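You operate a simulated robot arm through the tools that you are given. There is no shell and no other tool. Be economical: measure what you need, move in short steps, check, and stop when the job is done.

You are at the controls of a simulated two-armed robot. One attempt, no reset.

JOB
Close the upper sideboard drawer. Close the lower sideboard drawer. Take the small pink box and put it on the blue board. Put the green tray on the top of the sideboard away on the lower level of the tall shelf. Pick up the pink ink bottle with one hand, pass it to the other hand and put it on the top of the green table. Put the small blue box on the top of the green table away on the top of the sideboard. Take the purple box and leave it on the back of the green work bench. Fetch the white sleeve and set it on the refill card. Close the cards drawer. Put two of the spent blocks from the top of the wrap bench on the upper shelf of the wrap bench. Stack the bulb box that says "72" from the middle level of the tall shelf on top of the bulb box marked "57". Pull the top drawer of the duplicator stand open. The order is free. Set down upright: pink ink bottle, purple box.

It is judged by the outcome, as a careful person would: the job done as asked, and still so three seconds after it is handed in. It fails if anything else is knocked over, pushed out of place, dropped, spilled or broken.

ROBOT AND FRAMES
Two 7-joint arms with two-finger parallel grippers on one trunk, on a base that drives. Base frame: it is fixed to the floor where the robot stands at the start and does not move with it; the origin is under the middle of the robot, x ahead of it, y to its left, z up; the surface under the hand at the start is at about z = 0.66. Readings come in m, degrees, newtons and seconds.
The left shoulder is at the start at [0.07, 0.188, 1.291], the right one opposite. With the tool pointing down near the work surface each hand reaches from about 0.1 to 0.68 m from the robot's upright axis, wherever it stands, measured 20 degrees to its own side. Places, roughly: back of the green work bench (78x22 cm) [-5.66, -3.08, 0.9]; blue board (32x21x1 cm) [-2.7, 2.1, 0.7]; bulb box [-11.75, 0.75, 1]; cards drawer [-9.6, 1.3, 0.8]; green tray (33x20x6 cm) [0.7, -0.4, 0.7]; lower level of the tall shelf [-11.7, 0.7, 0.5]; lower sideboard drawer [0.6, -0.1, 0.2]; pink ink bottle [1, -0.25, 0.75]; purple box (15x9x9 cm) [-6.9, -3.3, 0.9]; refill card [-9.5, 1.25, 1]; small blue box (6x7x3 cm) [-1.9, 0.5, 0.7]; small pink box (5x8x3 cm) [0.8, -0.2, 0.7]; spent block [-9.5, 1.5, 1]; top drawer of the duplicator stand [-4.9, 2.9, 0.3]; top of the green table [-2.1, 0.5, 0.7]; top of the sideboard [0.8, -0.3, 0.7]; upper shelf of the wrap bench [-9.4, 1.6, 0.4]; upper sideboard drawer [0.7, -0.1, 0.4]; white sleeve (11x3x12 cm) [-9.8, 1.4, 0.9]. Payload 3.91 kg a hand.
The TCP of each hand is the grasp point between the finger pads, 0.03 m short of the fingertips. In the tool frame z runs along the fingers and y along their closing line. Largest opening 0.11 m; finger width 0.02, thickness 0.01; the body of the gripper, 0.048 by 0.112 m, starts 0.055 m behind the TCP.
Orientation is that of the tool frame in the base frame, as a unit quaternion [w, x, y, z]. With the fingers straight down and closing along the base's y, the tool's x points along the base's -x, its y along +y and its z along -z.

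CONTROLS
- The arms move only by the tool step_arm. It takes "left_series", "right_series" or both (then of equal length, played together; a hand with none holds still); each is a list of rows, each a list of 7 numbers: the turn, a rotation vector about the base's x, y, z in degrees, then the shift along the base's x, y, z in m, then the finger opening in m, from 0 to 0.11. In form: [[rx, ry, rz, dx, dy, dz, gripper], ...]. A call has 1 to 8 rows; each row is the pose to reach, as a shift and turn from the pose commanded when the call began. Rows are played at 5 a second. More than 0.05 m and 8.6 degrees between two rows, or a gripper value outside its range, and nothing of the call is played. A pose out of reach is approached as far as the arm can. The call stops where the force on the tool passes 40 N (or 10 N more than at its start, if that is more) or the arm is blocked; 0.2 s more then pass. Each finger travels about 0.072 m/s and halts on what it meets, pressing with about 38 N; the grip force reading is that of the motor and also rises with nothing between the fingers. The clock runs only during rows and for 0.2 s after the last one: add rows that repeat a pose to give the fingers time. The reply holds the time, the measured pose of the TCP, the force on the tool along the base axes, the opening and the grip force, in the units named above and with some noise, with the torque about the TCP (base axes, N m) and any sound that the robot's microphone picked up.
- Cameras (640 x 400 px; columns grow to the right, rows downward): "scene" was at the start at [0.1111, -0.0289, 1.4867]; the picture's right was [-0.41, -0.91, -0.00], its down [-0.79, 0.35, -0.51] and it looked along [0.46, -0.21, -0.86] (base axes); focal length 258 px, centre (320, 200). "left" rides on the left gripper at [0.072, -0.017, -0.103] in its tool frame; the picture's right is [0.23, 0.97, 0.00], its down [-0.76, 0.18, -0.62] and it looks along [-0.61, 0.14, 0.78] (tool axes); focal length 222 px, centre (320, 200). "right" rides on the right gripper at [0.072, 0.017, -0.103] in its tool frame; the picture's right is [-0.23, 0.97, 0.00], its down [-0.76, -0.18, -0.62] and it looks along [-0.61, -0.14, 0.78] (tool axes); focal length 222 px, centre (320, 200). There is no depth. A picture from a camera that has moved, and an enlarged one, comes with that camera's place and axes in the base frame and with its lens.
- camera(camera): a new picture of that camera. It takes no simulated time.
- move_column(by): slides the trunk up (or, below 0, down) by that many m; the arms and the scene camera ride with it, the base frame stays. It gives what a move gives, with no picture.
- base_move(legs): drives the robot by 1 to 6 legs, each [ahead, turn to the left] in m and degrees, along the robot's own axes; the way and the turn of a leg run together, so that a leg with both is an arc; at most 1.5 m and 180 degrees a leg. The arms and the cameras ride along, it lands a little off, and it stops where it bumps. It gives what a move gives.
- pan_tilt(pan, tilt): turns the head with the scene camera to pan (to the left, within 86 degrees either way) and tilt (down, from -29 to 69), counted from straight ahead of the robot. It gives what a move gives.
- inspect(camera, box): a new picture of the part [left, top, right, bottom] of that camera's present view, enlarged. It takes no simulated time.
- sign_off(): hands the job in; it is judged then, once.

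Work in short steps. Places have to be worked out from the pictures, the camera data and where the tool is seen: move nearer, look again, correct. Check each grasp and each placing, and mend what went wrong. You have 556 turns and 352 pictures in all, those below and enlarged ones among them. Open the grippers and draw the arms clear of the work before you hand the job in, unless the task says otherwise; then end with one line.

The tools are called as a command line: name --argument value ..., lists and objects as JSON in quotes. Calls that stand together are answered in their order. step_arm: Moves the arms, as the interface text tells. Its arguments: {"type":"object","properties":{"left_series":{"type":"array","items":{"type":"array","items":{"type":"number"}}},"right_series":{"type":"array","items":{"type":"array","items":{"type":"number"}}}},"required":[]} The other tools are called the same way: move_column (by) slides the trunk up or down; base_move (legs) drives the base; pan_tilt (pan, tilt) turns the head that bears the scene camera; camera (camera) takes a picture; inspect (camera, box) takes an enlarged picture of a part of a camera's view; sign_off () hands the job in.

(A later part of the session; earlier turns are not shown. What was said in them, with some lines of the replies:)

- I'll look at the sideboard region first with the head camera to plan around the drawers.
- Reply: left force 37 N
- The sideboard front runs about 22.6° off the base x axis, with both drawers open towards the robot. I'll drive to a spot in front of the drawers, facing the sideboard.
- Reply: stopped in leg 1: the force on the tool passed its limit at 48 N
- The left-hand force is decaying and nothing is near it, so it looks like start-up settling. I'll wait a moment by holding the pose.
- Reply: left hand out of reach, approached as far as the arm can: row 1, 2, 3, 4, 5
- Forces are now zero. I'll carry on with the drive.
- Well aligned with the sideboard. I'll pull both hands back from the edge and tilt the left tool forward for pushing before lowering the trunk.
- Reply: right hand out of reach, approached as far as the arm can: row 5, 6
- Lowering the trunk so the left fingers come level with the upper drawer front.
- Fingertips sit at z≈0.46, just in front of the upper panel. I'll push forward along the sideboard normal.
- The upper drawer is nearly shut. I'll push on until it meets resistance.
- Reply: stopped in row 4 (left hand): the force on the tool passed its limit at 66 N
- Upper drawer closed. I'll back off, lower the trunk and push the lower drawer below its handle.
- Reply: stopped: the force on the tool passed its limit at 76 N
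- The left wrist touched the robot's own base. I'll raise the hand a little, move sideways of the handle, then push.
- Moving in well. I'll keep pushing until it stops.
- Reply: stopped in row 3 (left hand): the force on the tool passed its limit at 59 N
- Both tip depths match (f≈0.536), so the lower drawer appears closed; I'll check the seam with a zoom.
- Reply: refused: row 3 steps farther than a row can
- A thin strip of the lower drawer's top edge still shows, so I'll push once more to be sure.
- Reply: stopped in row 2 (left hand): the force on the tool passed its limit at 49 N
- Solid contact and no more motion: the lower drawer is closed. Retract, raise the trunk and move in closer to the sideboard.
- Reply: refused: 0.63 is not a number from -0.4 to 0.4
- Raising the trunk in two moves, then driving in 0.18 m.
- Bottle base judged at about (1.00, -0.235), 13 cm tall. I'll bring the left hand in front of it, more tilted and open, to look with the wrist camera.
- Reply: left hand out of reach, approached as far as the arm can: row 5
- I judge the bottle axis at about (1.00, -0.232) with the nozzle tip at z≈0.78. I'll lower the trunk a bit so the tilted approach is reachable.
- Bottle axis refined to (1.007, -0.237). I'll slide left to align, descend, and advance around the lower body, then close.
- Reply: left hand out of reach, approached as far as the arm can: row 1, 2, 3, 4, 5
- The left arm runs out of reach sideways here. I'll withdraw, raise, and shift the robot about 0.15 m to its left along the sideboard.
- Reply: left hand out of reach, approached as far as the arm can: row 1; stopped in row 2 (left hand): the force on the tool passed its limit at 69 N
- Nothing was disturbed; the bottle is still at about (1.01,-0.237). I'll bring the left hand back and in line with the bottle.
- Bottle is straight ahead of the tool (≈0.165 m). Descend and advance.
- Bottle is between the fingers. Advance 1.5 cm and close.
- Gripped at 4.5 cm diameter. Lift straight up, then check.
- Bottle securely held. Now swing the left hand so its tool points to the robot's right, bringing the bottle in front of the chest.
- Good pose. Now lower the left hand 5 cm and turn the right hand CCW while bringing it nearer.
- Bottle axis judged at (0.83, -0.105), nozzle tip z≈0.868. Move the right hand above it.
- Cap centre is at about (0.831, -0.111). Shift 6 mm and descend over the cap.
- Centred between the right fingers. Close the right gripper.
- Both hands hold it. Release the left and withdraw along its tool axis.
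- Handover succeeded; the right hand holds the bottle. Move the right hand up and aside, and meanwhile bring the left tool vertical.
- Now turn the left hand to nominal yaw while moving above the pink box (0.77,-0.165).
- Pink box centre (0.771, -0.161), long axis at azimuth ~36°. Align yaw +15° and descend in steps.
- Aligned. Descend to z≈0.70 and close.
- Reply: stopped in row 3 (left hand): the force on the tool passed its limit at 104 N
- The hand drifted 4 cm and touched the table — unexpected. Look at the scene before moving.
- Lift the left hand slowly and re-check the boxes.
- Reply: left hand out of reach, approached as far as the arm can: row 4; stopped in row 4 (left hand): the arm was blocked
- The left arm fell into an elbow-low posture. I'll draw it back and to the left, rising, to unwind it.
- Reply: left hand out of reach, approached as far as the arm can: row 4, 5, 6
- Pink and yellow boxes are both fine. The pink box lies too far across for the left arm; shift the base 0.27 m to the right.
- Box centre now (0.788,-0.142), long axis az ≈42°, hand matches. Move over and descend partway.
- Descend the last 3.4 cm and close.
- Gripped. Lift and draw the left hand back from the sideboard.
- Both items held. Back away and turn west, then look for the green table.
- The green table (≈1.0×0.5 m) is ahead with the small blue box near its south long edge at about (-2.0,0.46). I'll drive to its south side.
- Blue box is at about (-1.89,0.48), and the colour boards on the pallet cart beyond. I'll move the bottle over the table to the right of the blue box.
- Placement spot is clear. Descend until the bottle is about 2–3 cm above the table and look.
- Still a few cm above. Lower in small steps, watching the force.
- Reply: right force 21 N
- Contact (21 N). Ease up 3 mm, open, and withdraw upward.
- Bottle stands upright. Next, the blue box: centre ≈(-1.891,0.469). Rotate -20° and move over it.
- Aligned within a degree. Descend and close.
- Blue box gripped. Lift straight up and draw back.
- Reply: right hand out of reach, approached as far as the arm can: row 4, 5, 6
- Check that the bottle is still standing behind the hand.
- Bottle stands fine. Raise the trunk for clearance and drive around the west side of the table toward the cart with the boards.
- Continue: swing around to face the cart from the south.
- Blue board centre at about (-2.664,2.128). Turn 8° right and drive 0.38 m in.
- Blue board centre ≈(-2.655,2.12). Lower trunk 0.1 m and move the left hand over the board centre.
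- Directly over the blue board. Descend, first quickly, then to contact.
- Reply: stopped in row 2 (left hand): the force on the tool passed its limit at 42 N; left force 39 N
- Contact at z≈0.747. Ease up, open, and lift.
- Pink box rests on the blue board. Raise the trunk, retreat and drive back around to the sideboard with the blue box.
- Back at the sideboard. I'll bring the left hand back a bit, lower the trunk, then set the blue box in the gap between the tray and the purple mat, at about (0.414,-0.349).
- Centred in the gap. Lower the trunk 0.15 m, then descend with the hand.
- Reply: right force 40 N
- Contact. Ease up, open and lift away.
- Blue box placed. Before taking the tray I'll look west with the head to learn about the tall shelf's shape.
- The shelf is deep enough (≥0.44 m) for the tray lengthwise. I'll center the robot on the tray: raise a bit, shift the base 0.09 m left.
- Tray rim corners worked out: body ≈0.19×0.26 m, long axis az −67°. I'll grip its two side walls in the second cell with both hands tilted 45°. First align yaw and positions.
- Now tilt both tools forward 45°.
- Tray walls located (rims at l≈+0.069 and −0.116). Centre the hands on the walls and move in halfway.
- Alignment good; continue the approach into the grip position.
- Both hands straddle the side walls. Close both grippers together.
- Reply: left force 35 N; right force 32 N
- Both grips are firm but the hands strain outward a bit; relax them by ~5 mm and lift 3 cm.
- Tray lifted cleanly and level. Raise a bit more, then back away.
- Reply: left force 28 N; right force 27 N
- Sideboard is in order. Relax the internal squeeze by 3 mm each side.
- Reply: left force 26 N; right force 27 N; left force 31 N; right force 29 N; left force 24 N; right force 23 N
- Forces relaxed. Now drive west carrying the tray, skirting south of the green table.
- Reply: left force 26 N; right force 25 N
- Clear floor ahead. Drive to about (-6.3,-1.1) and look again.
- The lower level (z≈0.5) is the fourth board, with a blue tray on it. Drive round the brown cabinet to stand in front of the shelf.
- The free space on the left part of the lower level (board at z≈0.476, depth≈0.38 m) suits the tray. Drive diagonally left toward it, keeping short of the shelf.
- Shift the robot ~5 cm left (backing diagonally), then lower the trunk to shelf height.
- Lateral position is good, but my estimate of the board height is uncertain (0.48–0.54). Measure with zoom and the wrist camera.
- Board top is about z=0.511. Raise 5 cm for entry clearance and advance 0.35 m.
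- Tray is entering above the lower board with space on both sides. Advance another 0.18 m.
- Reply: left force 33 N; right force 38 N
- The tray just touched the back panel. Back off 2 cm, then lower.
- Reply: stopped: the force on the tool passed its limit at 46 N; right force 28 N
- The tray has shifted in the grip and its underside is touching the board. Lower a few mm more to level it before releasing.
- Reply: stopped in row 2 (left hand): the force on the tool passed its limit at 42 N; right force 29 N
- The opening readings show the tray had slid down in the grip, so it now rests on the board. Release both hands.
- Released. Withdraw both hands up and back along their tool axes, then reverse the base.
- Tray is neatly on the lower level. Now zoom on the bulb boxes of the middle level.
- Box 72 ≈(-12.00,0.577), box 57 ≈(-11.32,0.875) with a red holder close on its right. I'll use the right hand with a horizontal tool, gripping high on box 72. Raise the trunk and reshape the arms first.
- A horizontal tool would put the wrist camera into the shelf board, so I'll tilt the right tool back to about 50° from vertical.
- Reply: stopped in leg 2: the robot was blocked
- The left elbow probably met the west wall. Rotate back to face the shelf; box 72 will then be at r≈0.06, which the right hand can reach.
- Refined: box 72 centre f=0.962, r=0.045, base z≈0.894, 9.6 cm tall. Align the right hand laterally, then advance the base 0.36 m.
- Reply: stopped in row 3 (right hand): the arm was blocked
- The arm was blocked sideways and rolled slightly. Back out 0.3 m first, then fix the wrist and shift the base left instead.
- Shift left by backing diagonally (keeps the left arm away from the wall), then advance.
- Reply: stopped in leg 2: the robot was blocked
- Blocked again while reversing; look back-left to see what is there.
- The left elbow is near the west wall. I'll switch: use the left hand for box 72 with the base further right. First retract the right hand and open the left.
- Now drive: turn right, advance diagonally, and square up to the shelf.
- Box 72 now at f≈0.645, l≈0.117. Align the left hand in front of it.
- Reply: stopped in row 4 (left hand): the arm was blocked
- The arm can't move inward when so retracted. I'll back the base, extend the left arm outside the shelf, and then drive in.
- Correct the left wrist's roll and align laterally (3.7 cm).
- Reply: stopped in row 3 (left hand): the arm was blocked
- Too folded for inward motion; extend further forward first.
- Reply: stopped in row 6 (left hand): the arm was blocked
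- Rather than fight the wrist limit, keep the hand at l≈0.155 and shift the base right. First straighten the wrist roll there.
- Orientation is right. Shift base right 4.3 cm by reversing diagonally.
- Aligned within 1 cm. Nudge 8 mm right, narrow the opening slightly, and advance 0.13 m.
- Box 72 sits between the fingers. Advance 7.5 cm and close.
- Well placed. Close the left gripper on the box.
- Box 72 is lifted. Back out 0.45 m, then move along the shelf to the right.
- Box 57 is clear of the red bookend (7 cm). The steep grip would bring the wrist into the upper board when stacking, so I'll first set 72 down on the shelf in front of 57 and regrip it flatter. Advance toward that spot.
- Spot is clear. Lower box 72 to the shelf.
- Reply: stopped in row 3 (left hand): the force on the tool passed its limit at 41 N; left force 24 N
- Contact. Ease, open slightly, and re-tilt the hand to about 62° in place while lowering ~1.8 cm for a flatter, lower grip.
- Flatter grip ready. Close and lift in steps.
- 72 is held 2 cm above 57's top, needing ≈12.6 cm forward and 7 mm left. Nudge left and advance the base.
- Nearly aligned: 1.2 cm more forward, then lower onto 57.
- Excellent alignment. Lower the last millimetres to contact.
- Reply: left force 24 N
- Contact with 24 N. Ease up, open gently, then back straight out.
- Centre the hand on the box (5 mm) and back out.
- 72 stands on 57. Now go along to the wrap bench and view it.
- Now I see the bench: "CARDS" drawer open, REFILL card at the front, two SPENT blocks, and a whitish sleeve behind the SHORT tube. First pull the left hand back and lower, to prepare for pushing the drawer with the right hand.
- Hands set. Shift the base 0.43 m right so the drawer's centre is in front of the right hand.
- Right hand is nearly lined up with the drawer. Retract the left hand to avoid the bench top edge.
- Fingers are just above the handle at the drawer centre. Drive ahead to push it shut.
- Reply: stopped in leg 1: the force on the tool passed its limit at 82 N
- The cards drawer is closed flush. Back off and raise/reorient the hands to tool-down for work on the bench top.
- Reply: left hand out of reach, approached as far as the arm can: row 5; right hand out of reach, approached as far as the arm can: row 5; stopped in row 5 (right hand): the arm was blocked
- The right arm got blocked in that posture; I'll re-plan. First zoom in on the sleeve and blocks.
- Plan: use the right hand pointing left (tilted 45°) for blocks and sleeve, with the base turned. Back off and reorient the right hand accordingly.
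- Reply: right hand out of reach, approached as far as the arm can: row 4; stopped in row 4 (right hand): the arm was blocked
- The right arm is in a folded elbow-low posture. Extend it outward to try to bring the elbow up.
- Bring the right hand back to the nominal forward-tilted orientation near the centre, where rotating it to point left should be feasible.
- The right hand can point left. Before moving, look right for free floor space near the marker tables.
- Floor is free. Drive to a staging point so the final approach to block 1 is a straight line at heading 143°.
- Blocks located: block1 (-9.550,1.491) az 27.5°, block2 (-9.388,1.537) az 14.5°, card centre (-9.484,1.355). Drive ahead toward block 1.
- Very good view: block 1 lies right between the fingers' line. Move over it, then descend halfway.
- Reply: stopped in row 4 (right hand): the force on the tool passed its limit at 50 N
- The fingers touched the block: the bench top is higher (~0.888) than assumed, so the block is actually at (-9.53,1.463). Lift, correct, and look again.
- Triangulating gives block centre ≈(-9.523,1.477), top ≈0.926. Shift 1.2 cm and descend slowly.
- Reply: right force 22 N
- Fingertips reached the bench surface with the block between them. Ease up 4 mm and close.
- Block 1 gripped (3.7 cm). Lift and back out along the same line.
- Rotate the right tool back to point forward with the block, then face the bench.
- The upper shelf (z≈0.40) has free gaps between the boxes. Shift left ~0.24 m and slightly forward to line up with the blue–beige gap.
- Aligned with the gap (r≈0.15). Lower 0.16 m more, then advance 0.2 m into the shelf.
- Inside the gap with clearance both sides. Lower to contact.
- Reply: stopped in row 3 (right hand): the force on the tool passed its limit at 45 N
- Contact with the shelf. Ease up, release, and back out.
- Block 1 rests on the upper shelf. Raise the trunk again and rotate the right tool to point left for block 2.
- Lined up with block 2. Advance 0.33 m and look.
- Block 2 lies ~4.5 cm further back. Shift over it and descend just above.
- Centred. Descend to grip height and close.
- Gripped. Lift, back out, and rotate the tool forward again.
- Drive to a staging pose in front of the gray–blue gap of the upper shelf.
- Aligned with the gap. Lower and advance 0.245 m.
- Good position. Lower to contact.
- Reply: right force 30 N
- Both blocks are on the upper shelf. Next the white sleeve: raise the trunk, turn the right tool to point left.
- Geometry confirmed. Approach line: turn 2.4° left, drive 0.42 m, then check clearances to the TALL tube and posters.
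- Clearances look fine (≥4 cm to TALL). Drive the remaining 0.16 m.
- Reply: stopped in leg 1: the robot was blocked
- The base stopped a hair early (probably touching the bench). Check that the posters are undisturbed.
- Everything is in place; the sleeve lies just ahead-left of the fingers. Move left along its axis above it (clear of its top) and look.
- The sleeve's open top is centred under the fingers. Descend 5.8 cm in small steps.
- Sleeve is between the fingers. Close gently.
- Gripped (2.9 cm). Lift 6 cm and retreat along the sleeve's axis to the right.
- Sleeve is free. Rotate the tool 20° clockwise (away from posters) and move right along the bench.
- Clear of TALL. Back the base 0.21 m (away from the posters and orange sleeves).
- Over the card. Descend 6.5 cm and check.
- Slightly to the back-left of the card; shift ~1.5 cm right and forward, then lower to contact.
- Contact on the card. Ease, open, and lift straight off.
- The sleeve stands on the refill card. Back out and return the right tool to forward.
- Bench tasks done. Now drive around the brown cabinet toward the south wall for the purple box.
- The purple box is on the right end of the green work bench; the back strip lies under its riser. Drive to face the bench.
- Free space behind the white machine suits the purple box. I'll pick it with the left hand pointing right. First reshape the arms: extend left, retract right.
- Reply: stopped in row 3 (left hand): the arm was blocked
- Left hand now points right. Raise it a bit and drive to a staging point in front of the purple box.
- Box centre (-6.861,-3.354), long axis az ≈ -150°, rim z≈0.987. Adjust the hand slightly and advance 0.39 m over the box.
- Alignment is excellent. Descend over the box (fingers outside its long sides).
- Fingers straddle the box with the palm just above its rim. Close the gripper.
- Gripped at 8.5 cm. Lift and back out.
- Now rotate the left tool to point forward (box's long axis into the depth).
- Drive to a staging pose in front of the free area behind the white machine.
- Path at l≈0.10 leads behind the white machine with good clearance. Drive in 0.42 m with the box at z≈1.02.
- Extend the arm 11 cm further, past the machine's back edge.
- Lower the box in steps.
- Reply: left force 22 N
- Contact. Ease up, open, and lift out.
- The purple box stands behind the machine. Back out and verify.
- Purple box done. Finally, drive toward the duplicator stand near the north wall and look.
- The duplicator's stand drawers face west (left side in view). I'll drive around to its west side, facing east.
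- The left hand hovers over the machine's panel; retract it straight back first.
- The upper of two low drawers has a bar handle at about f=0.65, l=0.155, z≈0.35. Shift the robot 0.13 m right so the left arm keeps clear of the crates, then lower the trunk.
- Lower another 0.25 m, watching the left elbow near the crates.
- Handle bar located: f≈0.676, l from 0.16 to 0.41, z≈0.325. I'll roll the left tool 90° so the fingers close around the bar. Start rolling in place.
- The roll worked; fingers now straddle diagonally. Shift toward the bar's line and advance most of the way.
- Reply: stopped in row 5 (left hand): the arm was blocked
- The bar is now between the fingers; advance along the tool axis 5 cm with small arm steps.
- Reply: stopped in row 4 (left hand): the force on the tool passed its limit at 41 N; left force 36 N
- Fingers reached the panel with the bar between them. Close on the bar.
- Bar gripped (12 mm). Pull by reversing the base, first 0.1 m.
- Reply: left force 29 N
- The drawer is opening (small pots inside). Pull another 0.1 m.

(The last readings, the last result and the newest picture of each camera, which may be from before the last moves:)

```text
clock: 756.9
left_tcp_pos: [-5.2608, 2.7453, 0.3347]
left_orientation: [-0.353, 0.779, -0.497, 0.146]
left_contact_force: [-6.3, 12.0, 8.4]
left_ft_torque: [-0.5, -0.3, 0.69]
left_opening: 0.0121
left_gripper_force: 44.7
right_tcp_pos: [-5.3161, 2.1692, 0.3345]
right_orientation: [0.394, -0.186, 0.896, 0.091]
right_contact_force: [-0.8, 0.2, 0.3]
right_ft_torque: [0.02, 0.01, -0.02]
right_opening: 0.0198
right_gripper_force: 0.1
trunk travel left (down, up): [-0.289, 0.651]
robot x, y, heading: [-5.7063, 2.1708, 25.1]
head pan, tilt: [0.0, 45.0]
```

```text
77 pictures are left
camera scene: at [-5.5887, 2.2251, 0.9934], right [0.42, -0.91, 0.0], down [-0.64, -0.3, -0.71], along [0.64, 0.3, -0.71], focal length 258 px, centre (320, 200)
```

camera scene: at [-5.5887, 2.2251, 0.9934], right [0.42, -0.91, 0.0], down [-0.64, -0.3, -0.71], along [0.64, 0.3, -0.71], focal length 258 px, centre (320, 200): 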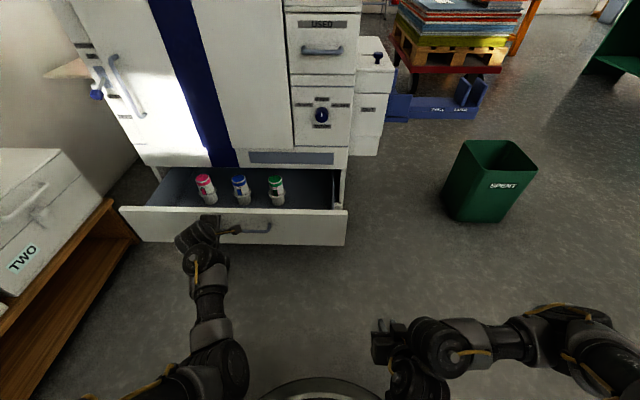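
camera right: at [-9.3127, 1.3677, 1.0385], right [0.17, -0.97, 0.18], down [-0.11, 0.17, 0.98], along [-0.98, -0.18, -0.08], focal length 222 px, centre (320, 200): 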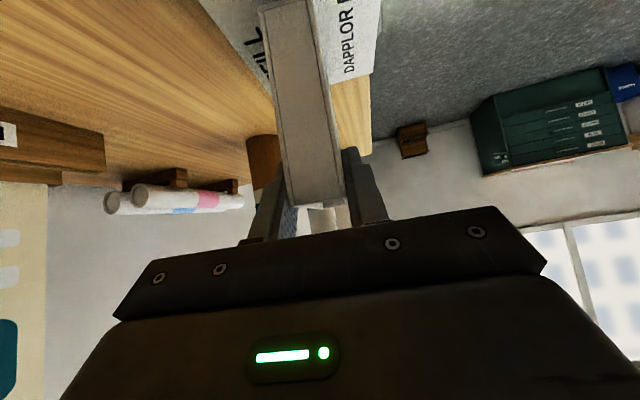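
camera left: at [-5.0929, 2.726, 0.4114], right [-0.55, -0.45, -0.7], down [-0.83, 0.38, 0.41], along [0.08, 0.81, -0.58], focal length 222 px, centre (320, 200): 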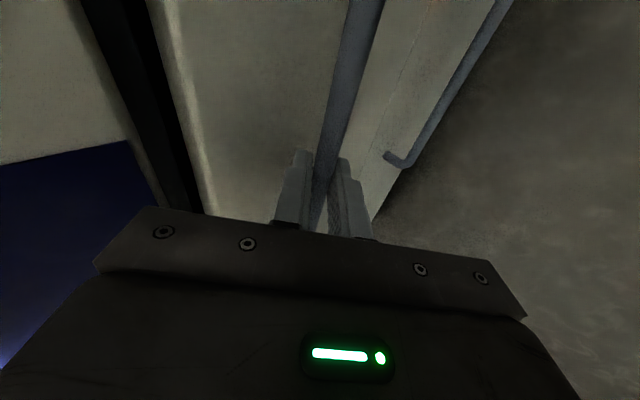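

Open about 0.2 m with the pots still upright. Pull 4 cm more for good measure, then release.

base_move --legs '[[-0.04, 0]]'

step_arm --left_series '[[0, 0, 0, 0, 0, 0, 0.015], [0, 0, 0, 0, 0, 0, 0.03], [0, 0, 0, 0, 0, 0, 0.04]]'

camera --camera "left"

```text
clock: 757.8
left_tcp_pos: [-5.298, 2.7311, 0.3354]
left_orientation: [-0.354, 0.779, -0.496, 0.147]
left_contact_force: [-3.2, 4.8, 4.8]
left_ft_torque: [-0.7, -0.43, 0.51]
left_opening: 0.012
left_gripper_force: 45.0
right_tcp_pos: [-5.3537, 2.153, 0.334]
right_orientation: [0.393, -0.187, 0.896, 0.092]
right_contact_force: [0.7, -0.1, -0.5]
right_ft_torque: [0.01, -0.02, 0.01]
right_opening: 0.02
right_gripper_force: 0.1
trunk travel left (down, up): [-0.289, 0.651]
robot x, y, heading: [-5.7442, 2.1562, 25.4]
head pan, tilt: [0.0, 45.0]
```

```text
clock: 758.6
left_tcp_pos: [-5.2974, 2.7305, 0.3338]
left_orientation: [-0.354, 0.779, -0.496, 0.145]
left_contact_force: [0.0, 0.4, 0.0]
left_ft_torque: [0.01, 0.02, -0.03]
left_opening: 0.0399
left_gripper_force: 0.2
right_tcp_pos: [-5.3528, 2.1517, 0.3337]
right_orientation: [0.394, -0.186, 0.896, 0.09]
right_contact_force: [-0.1, 0.0, 0.3]
right_ft_torque: [0.0, 0.0, 0.0]
right_opening: 0.0198
right_gripper_force: 0.0
trunk travel left (down, up): [-0.289, 0.651]
robot x, y, heading: [-5.7468, 2.1543, 24.9]
head pan, tilt: [0.0, 45.0]
```

```text
76 pictures are left
camera left: at [-5.3127, 2.6288, 0.4107], right [-0.55, -0.45, -0.71], down [-0.83, 0.37, 0.41], along [0.07, 0.81, -0.58], focal length 222 px, centre (320, 200)
```

left: 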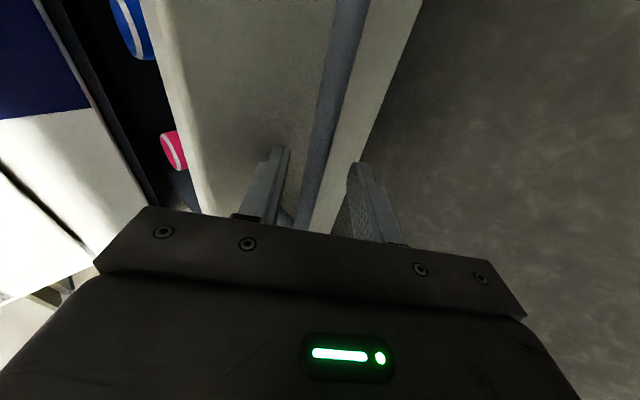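

Withdraw along the tool axis, clear of the bar.

step_arm --left_series '[[0, 0, 0, -0.012, -0.008, 0.014, 0.04], [0, 0, 0, -0.03, -0.02, 0.036, 0.04], [0, 0, 0, -0.052, -0.036, 0.064, 0.04], [0, 0, 0, -0.075, -0.05, 0.09, 0.04]]'

camera --camera "scene"

```text
clock: 759.6
left_tcp_pos: [-5.3724, 2.6784, 0.4231]
left_orientation: [-0.352, 0.779, -0.497, 0.147]
left_contact_force: [-0.4, 0.4, 0.5]
left_ft_torque: [-0.01, -0.02, -0.02]
left_opening: 0.0398
left_gripper_force: 0.0
right_tcp_pos: [-5.3528, 2.1522, 0.334]
right_orientation: [0.393, -0.186, 0.896, 0.091]
right_contact_force: [0.2, -1.3, 1.4]
right_ft_torque: [0.03, 0.01, 0.02]
right_opening: 0.0199
right_gripper_force: 0.0
trunk travel left (down, up): [-0.289, 0.651]
robot x, y, heading: [-5.7426, 2.1525, 25.1]
head pan, tilt: [0.0, 45.0]
```

```text
75 pictures are left
camera scene: at [-5.6245, 2.209, 0.9931], right [0.42, -0.91, 0.0], down [-0.64, -0.3, -0.71], along [0.64, 0.3, -0.71], focal length 258 px, centre (320, 200)
```

scene: 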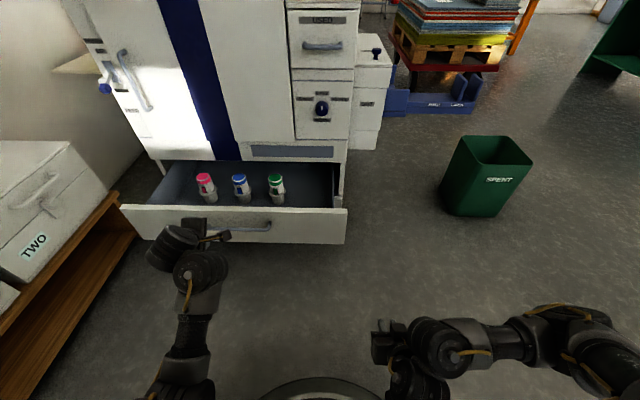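

The drawer is open ~0.24 m, pots standing. Raise the trunk to lift the arms clear.

move_column --by 0.4

base_move --legs '[[0, -85], [0.5, 0]]'

pan_tilt --pan 60 --tilt 25

camera --camera "scene"

```text
clock: 763.5
left_tcp_pos: [-5.3705, 2.6793, 0.8251]
left_orientation: [-0.353, 0.78, -0.496, 0.146]
left_contact_force: [0.1, -0.2, 0.6]
left_ft_torque: [-0.02, 0.01, -0.04]
left_opening: 0.0399
left_gripper_force: 0.0
right_tcp_pos: [-5.3537, 2.1521, 0.7331]
right_orientation: [0.394, -0.186, 0.896, 0.091]
right_contact_force: [-1.0, 0.3, -0.6]
right_ft_torque: [0.01, -0.01, 0.03]
right_opening: 0.02
right_gripper_force: 0.1
trunk travel left (down, up): [-0.689, 0.251]
robot x, y, heading: [-5.7438, 2.1546, 25.2]
head pan, tilt: [0.0, 45.0]
```

```text
clock: 769.5
left_tcp_pos: [-4.9816, 1.4795, 0.8253]
left_orientation: [0.159, -0.238, 0.892, -0.35]
left_contact_force: [-0.8, -0.2, -0.2]
left_ft_torque: [-0.03, -0.01, 0.02]
left_opening: 0.04
left_gripper_force: 0.0
right_tcp_pos: [-5.5095, 1.4202, 0.7344]
right_orientation: [0.348, 0.469, 0.786, -0.204]
right_contact_force: [-0.8, 0.4, 0.4]
right_ft_torque: [0.02, 0.0, -0.01]
right_opening: 0.0199
right_gripper_force: 0.0
trunk travel left (down, up): [-0.689, 0.251]
robot x, y, heading: [-5.5378, 1.8019, -60.0]
head pan, tilt: [0.0, 45.0]
stopped in leg 2: the robot was blocked; the commanded pose is now the measured one
```

```text
clock: 770.8
left_tcp_pos: [-4.9812, 1.4804, 0.8259]
left_orientation: [0.159, -0.237, 0.892, -0.35]
left_contact_force: [-0.4, 0.3, -0.5]
left_ft_torque: [0.01, -0.01, 0.01]
left_opening: 0.0398
left_gripper_force: 0.1
right_tcp_pos: [-5.5081, 1.4204, 0.7345]
right_orientation: [0.348, 0.469, 0.786, -0.203]
right_contact_force: [0.3, -0.6, -1.3]
right_ft_torque: [-0.04, 0.01, 0.02]
right_opening: 0.0199
right_gripper_force: 0.0
trunk travel left (down, up): [-0.689, 0.251]
robot x, y, heading: [-5.5379, 1.8024, -60.2]
head pan, tilt: [60.0, 25.0]
```

```text
74 pictures are left
camera scene: at [-5.4186, 1.7672, 1.4239], right [0.0, -1.0, 0.01], down [-0.42, 0.0, -0.91], along [0.91, -0.01, -0.42], focal length 258 px, centre (320, 200)
```

scene: 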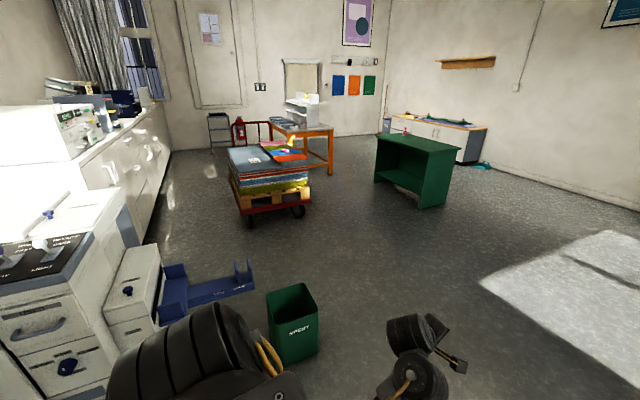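

The base was blocked; look to the right for what it touched.

pan_tilt --pan -40 --tilt 45

camera --camera "scene"

```text
clock: 772.5
left_tcp_pos: [-4.98, 1.48, 0.8259]
left_orientation: [0.158, -0.238, 0.892, -0.35]
left_contact_force: [0.6, -0.8, -0.8]
left_ft_torque: [-0.02, -0.03, 0.0]
left_opening: 0.04
left_gripper_force: 0.0
right_tcp_pos: [-5.5083, 1.4213, 0.7356]
right_orientation: [0.347, 0.469, 0.787, -0.202]
right_contact_force: [0.1, -0.4, -0.6]
right_ft_torque: [-0.02, 0.02, 0.03]
right_opening: 0.0198
right_gripper_force: 0.1
trunk travel left (down, up): [-0.689, 0.251]
robot x, y, heading: [-5.5366, 1.8035, -60.2]
head pan, tilt: [-40.0, 45.0]
```

```text
73 pictures are left
camera scene: at [-5.5252, 1.6876, 1.3941], right [-0.98, 0.18, 0.0], down [0.12, 0.69, -0.71], along [-0.13, -0.7, -0.7], focal length 258 px, centre (320, 200)
```

scene: 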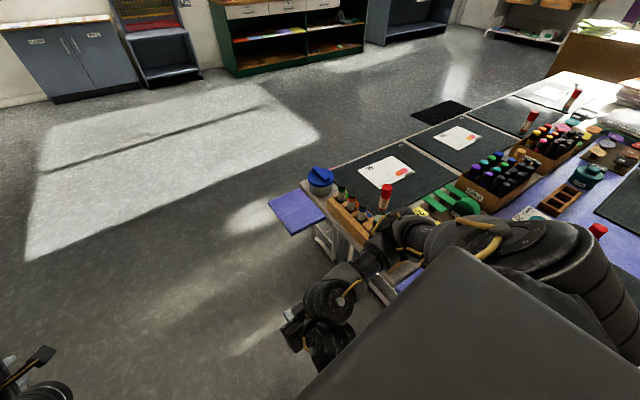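

inspect --camera "scene" --box '[290, 140, 510, 290]'

```text
2.67 times, centred on (400, 215) of scene
camera zoom: at [-5.5252, 1.6876, 1.3941], right [-0.98, 0.18, 0.0], down [0.12, 0.69, -0.71], along [-0.13, -0.7, -0.7], focal length 687 px, centre (107, 160)
```

zoom: 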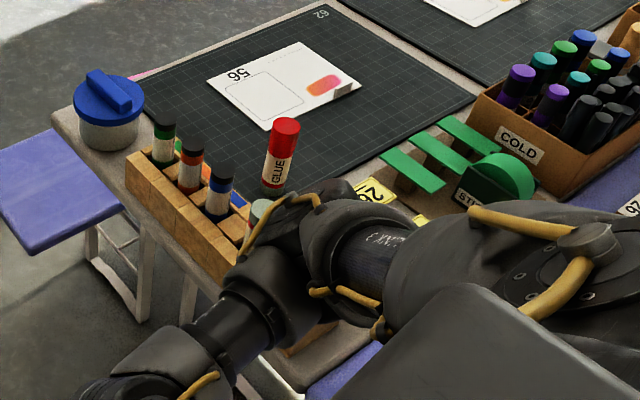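

The right elbow reached the marker table's edge. Reverse along the same path, then inspect that nothing was disturbed.

base_move --legs '[[-0.2, 0]]'

move_column --by 0.25

camera --camera "scene"

inspect --camera "scene" --box '[290, 100, 510, 250]'

```text
clock: 774.1
left_tcp_pos: [-5.084, 1.651, 0.8256]
left_orientation: [0.161, -0.236, 0.893, -0.348]
left_contact_force: [0.0, 0.2, 0.0]
left_ft_torque: [0.0, -0.01, 0.03]
left_opening: 0.04
left_gripper_force: 0.1
right_tcp_pos: [-5.6117, 1.5931, 0.7322]
right_orientation: [0.348, 0.47, 0.786, -0.2]
right_contact_force: [-0.7, -0.5, -0.3]
right_ft_torque: [0.0, -0.02, 0.01]
right_opening: 0.0201
right_gripper_force: 0.0
trunk travel left (down, up): [-0.689, 0.251]
robot x, y, heading: [-5.6384, 1.9788, -60.1]
head pan, tilt: [-40.0, 45.0]
```

```text
clock: 776.7
left_tcp_pos: [-5.0844, 1.6493, 1.0751]
left_orientation: [0.161, -0.235, 0.894, -0.347]
left_contact_force: [0.6, -0.2, -1.0]
left_ft_torque: [0.0, 0.01, -0.02]
left_opening: 0.0405
left_gripper_force: 0.0
right_tcp_pos: [-5.6114, 1.5922, 0.9827]
right_orientation: [0.348, 0.471, 0.786, -0.2]
right_contact_force: [0.6, 0.6, -0.4]
right_ft_torque: [0.02, -0.04, -0.01]
right_opening: 0.02
right_gripper_force: 0.0
trunk travel left (down, up): [-0.939, 0.001]
robot x, y, heading: [-5.6418, 1.9825, -60.6]
head pan, tilt: [-40.0, 45.0]
```

```text
71 pictures are left
camera scene: at [-5.6293, 1.8549, 1.6431], right [-0.98, 0.18, 0.0], down [0.13, 0.7, -0.71], along [-0.13, -0.7, -0.71], focal length 258 px, centre (320, 200)
```

scene: 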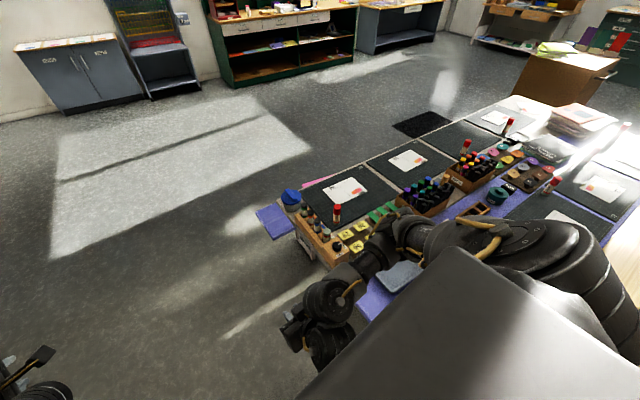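

```text
2.67 times, centred on (400, 175) of scene
camera zoom: at [-5.6293, 1.8549, 1.6431], right [-0.98, 0.18, 0.0], down [0.13, 0.7, -0.71], along [-0.13, -0.7, -0.71], focal length 687 px, centre (107, 267)
```

zoom: 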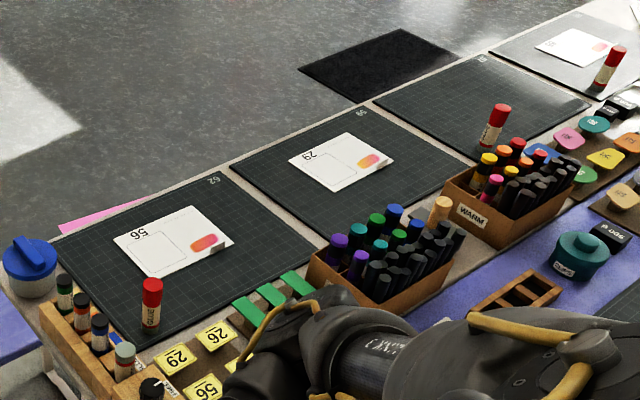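

inspect --camera "scene" --box '[280, 210, 480, 340]'

```text
3.08 times, centred on (380, 275) of scene
camera zoom: at [-5.6293, 1.8549, 1.6431], right [-0.98, 0.18, 0.0], down [0.13, 0.7, -0.71], along [-0.13, -0.7, -0.71], focal length 793 px, centre (135, -31)
```

zoom: 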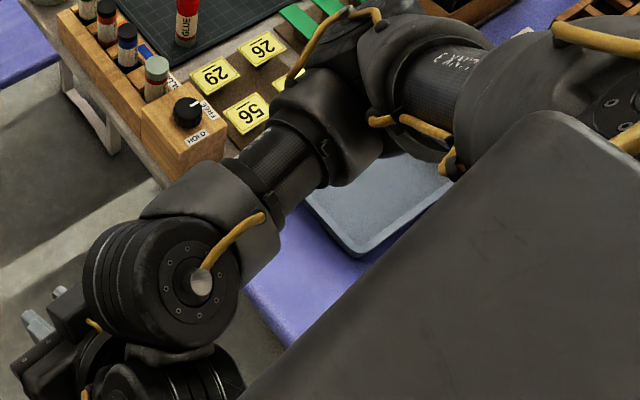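

Items look orderly. Retreat to the earlier spot and turn back, then view the table once more from there.

base_move --legs '[[-0.2, 0]]'

camera --camera "scene"

inspect --camera "scene" --box '[290, 130, 530, 290]'

```text
clock: 778.3
left_tcp_pos: [-5.1835, 1.8254, 1.0744]
left_orientation: [0.161, -0.238, 0.893, -0.347]
left_contact_force: [0.0, -0.1, -0.3]
left_ft_torque: [0.0, 0.02, 0.0]
left_opening: 0.0401
left_gripper_force: 0.1
right_tcp_pos: [-5.711, 1.7683, 0.9811]
right_orientation: [0.347, 0.47, 0.787, -0.199]
right_contact_force: [-0.1, -1.2, -0.3]
right_ft_torque: [0.03, -0.01, -0.01]
right_opening: 0.0202
right_gripper_force: 0.0
trunk travel left (down, up): [-0.939, 0.001]
robot x, y, heading: [-5.7421, 2.1565, -60.4]
head pan, tilt: [-40.0, 45.0]
```

```text
68 pictures are left
camera scene: at [-5.7283, 2.0289, 1.6429], right [-0.98, 0.18, 0.0], down [0.12, 0.7, -0.71], along [-0.13, -0.69, -0.71], focal length 258 px, centre (320, 200)
```

scene: 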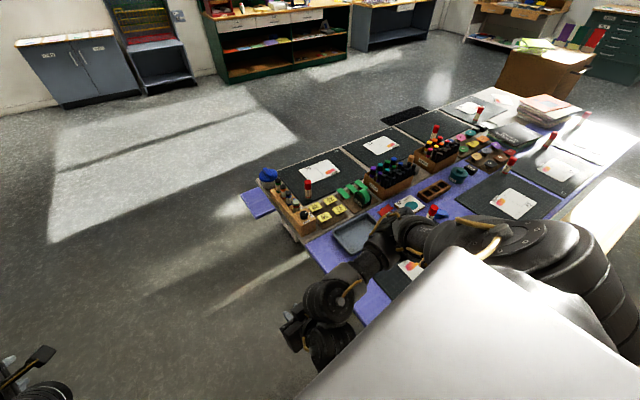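

```text
2.50 times, centred on (410, 210) of scene
camera zoom: at [-5.7283, 2.0289, 1.6429], right [-0.98, 0.18, 0.0], down [0.12, 0.7, -0.71], along [-0.13, -0.69, -0.71], focal length 644 px, centre (95, 175)
```

zoom: 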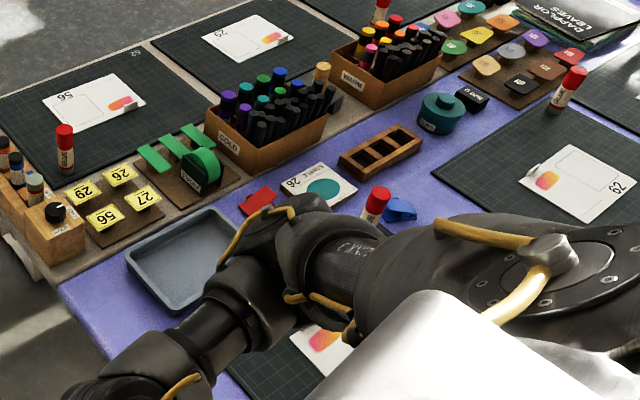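

The table's items all stand in order. Turn back away from the table and check the drawer and, by zoom, the ink bottle and pink box.

base_move --legs '[[0, 60]]'

pan_tilt --pan 10 --tilt 35

camera --camera "scene"

```text
clock: 781.4
left_tcp_pos: [-5.1759, 2.4686, 1.0756]
left_orientation: [0.313, -0.65, 0.656, -0.222]
left_contact_force: [0.0, 0.5, 0.0]
left_ft_torque: [0.03, 0.0, -0.01]
left_opening: 0.0398
left_gripper_force: 0.1
right_tcp_pos: [-5.391, 1.985, 0.9834]
right_orientation: [0.401, 0.017, 0.916, 0.0]
right_contact_force: [-0.4, -0.2, 0.0]
right_ft_torque: [0.03, -0.03, 0.01]
right_opening: 0.0197
right_gripper_force: 0.0
trunk travel left (down, up): [-0.939, 0.001]
robot x, y, heading: [-5.7336, 2.1537, -0.4]
head pan, tilt: [-40.0, 45.0]
```

```text
clock: 782.5
left_tcp_pos: [-5.1753, 2.4685, 1.0758]
left_orientation: [0.313, -0.65, 0.656, -0.221]
left_contact_force: [-0.8, -0.3, 0.7]
left_ft_torque: [0.02, 0.0, -0.01]
left_opening: 0.0402
left_gripper_force: 0.0
right_tcp_pos: [-5.391, 1.9845, 0.9825]
right_orientation: [0.401, 0.017, 0.916, 0.0]
right_contact_force: [-0.1, 0.1, -0.4]
right_ft_torque: [0.05, 0.03, 0.01]
right_opening: 0.02
right_gripper_force: 0.1
trunk travel left (down, up): [-0.939, 0.001]
robot x, y, heading: [-5.739, 2.156, -0.4]
head pan, tilt: [10.0, 35.0]
```

```text
66 pictures are left
camera scene: at [-5.6028, 2.1682, 1.6579], right [0.16, -0.99, 0.0], down [-0.57, -0.09, -0.82], along [0.81, 0.13, -0.57], focal length 258 px, centre (320, 200)
```

scene: 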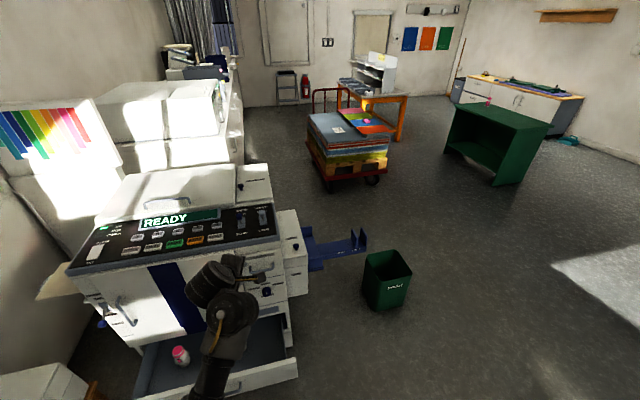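

inspect --camera "scene" --box '[300, 70, 560, 190]'

inspect --camera "scene" --box '[450, 60, 600, 150]'

```text
2.46 times, centred on (430, 130) of scene
camera zoom: at [-5.6028, 2.1682, 1.6579], right [0.16, -0.99, 0.0], down [-0.57, -0.09, -0.82], along [0.81, 0.13, -0.57], focal length 634 px, centre (49, 372)
```

zoom: 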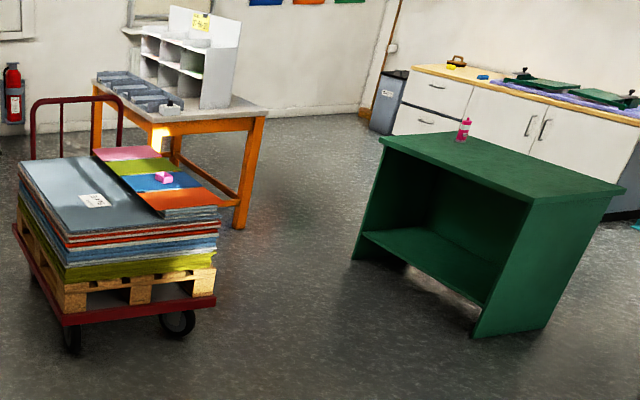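

```text
4.27 times, centred on (525, 105) of scene
camera zoom: at [-5.6028, 2.1682, 1.6579], right [0.16, -0.99, 0.0], down [-0.57, -0.09, -0.82], along [0.81, 0.13, -0.57], focal length 1100 px, centre (-555, 605)
```

zoom: 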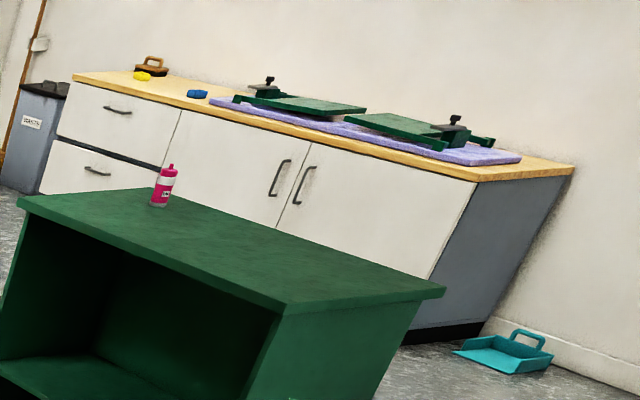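

All placements check out: bottle upright on the green table, pink box on the blue board, blue box on the sideboard, sideboard drawers closed. Open both grippers before handing in.

step_arm --left_series '[[0, 0, 0, 0, 0, 0, 0.07], [0, 0, 0, 0, 0, 0, 0.1], [0, 0, 0, 0, 0, 0, 0.11]]' --right_series '[[0, 0, 0, 0, 0, 0, 0.05], [0, 0, 0, 0, 0, 0, 0.08], [0, 0, 0, 0, 0, 0, 0.11]]'

inspect --camera "scene" --box '[100, 250, 320, 400]'

```text
clock: 783.4
left_tcp_pos: [-5.175, 2.4683, 1.0756]
left_orientation: [0.313, -0.649, 0.657, -0.221]
left_contact_force: [0.0, -0.9, 0.6]
left_ft_torque: [0.01, 0.01, 0.01]
left_opening: 0.11
left_gripper_force: 0.1
right_tcp_pos: [-5.39, 1.9842, 0.9836]
right_orientation: [0.401, 0.016, 0.916, 0.001]
right_contact_force: [0.9, 0.0, 0.2]
right_ft_torque: [0.02, -0.02, 0.0]
right_opening: 0.1101
right_gripper_force: 0.1
trunk travel left (down, up): [-0.939, 0.001]
robot x, y, heading: [-5.74, 2.1562, -0.4]
head pan, tilt: [10.0, 35.0]
```

```text
2.67 times, centred on (210, 325) of scene
camera zoom: at [-5.6028, 2.1684, 1.6579], right [0.17, -0.99, 0.0], down [-0.57, -0.09, -0.82], along [0.81, 0.14, -0.57], focal length 687 px, centre (613, -133)
```

zoom: 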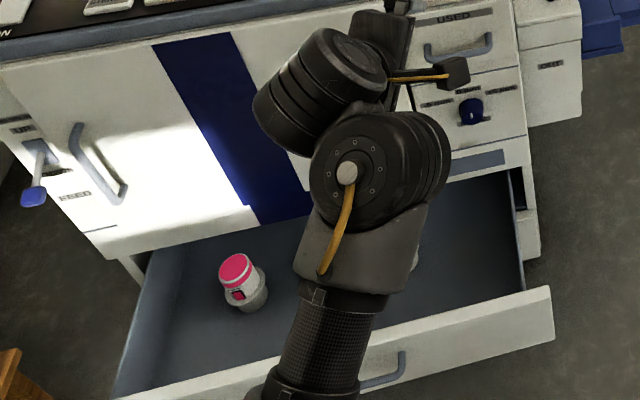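

The drawer stays open with its pots upright, and the grippers are open and clear of everything. I'm handing in the job.

sign_off

```text
The job is handed in.
```

I finished all twelve tasks and handed the job in, with both grippers open and the arms clear. On the last leg the right elbow bumped the edge of the marker table. Everything on the table looked upright and in place in the photos, but I had no earlier close-up to compare against.
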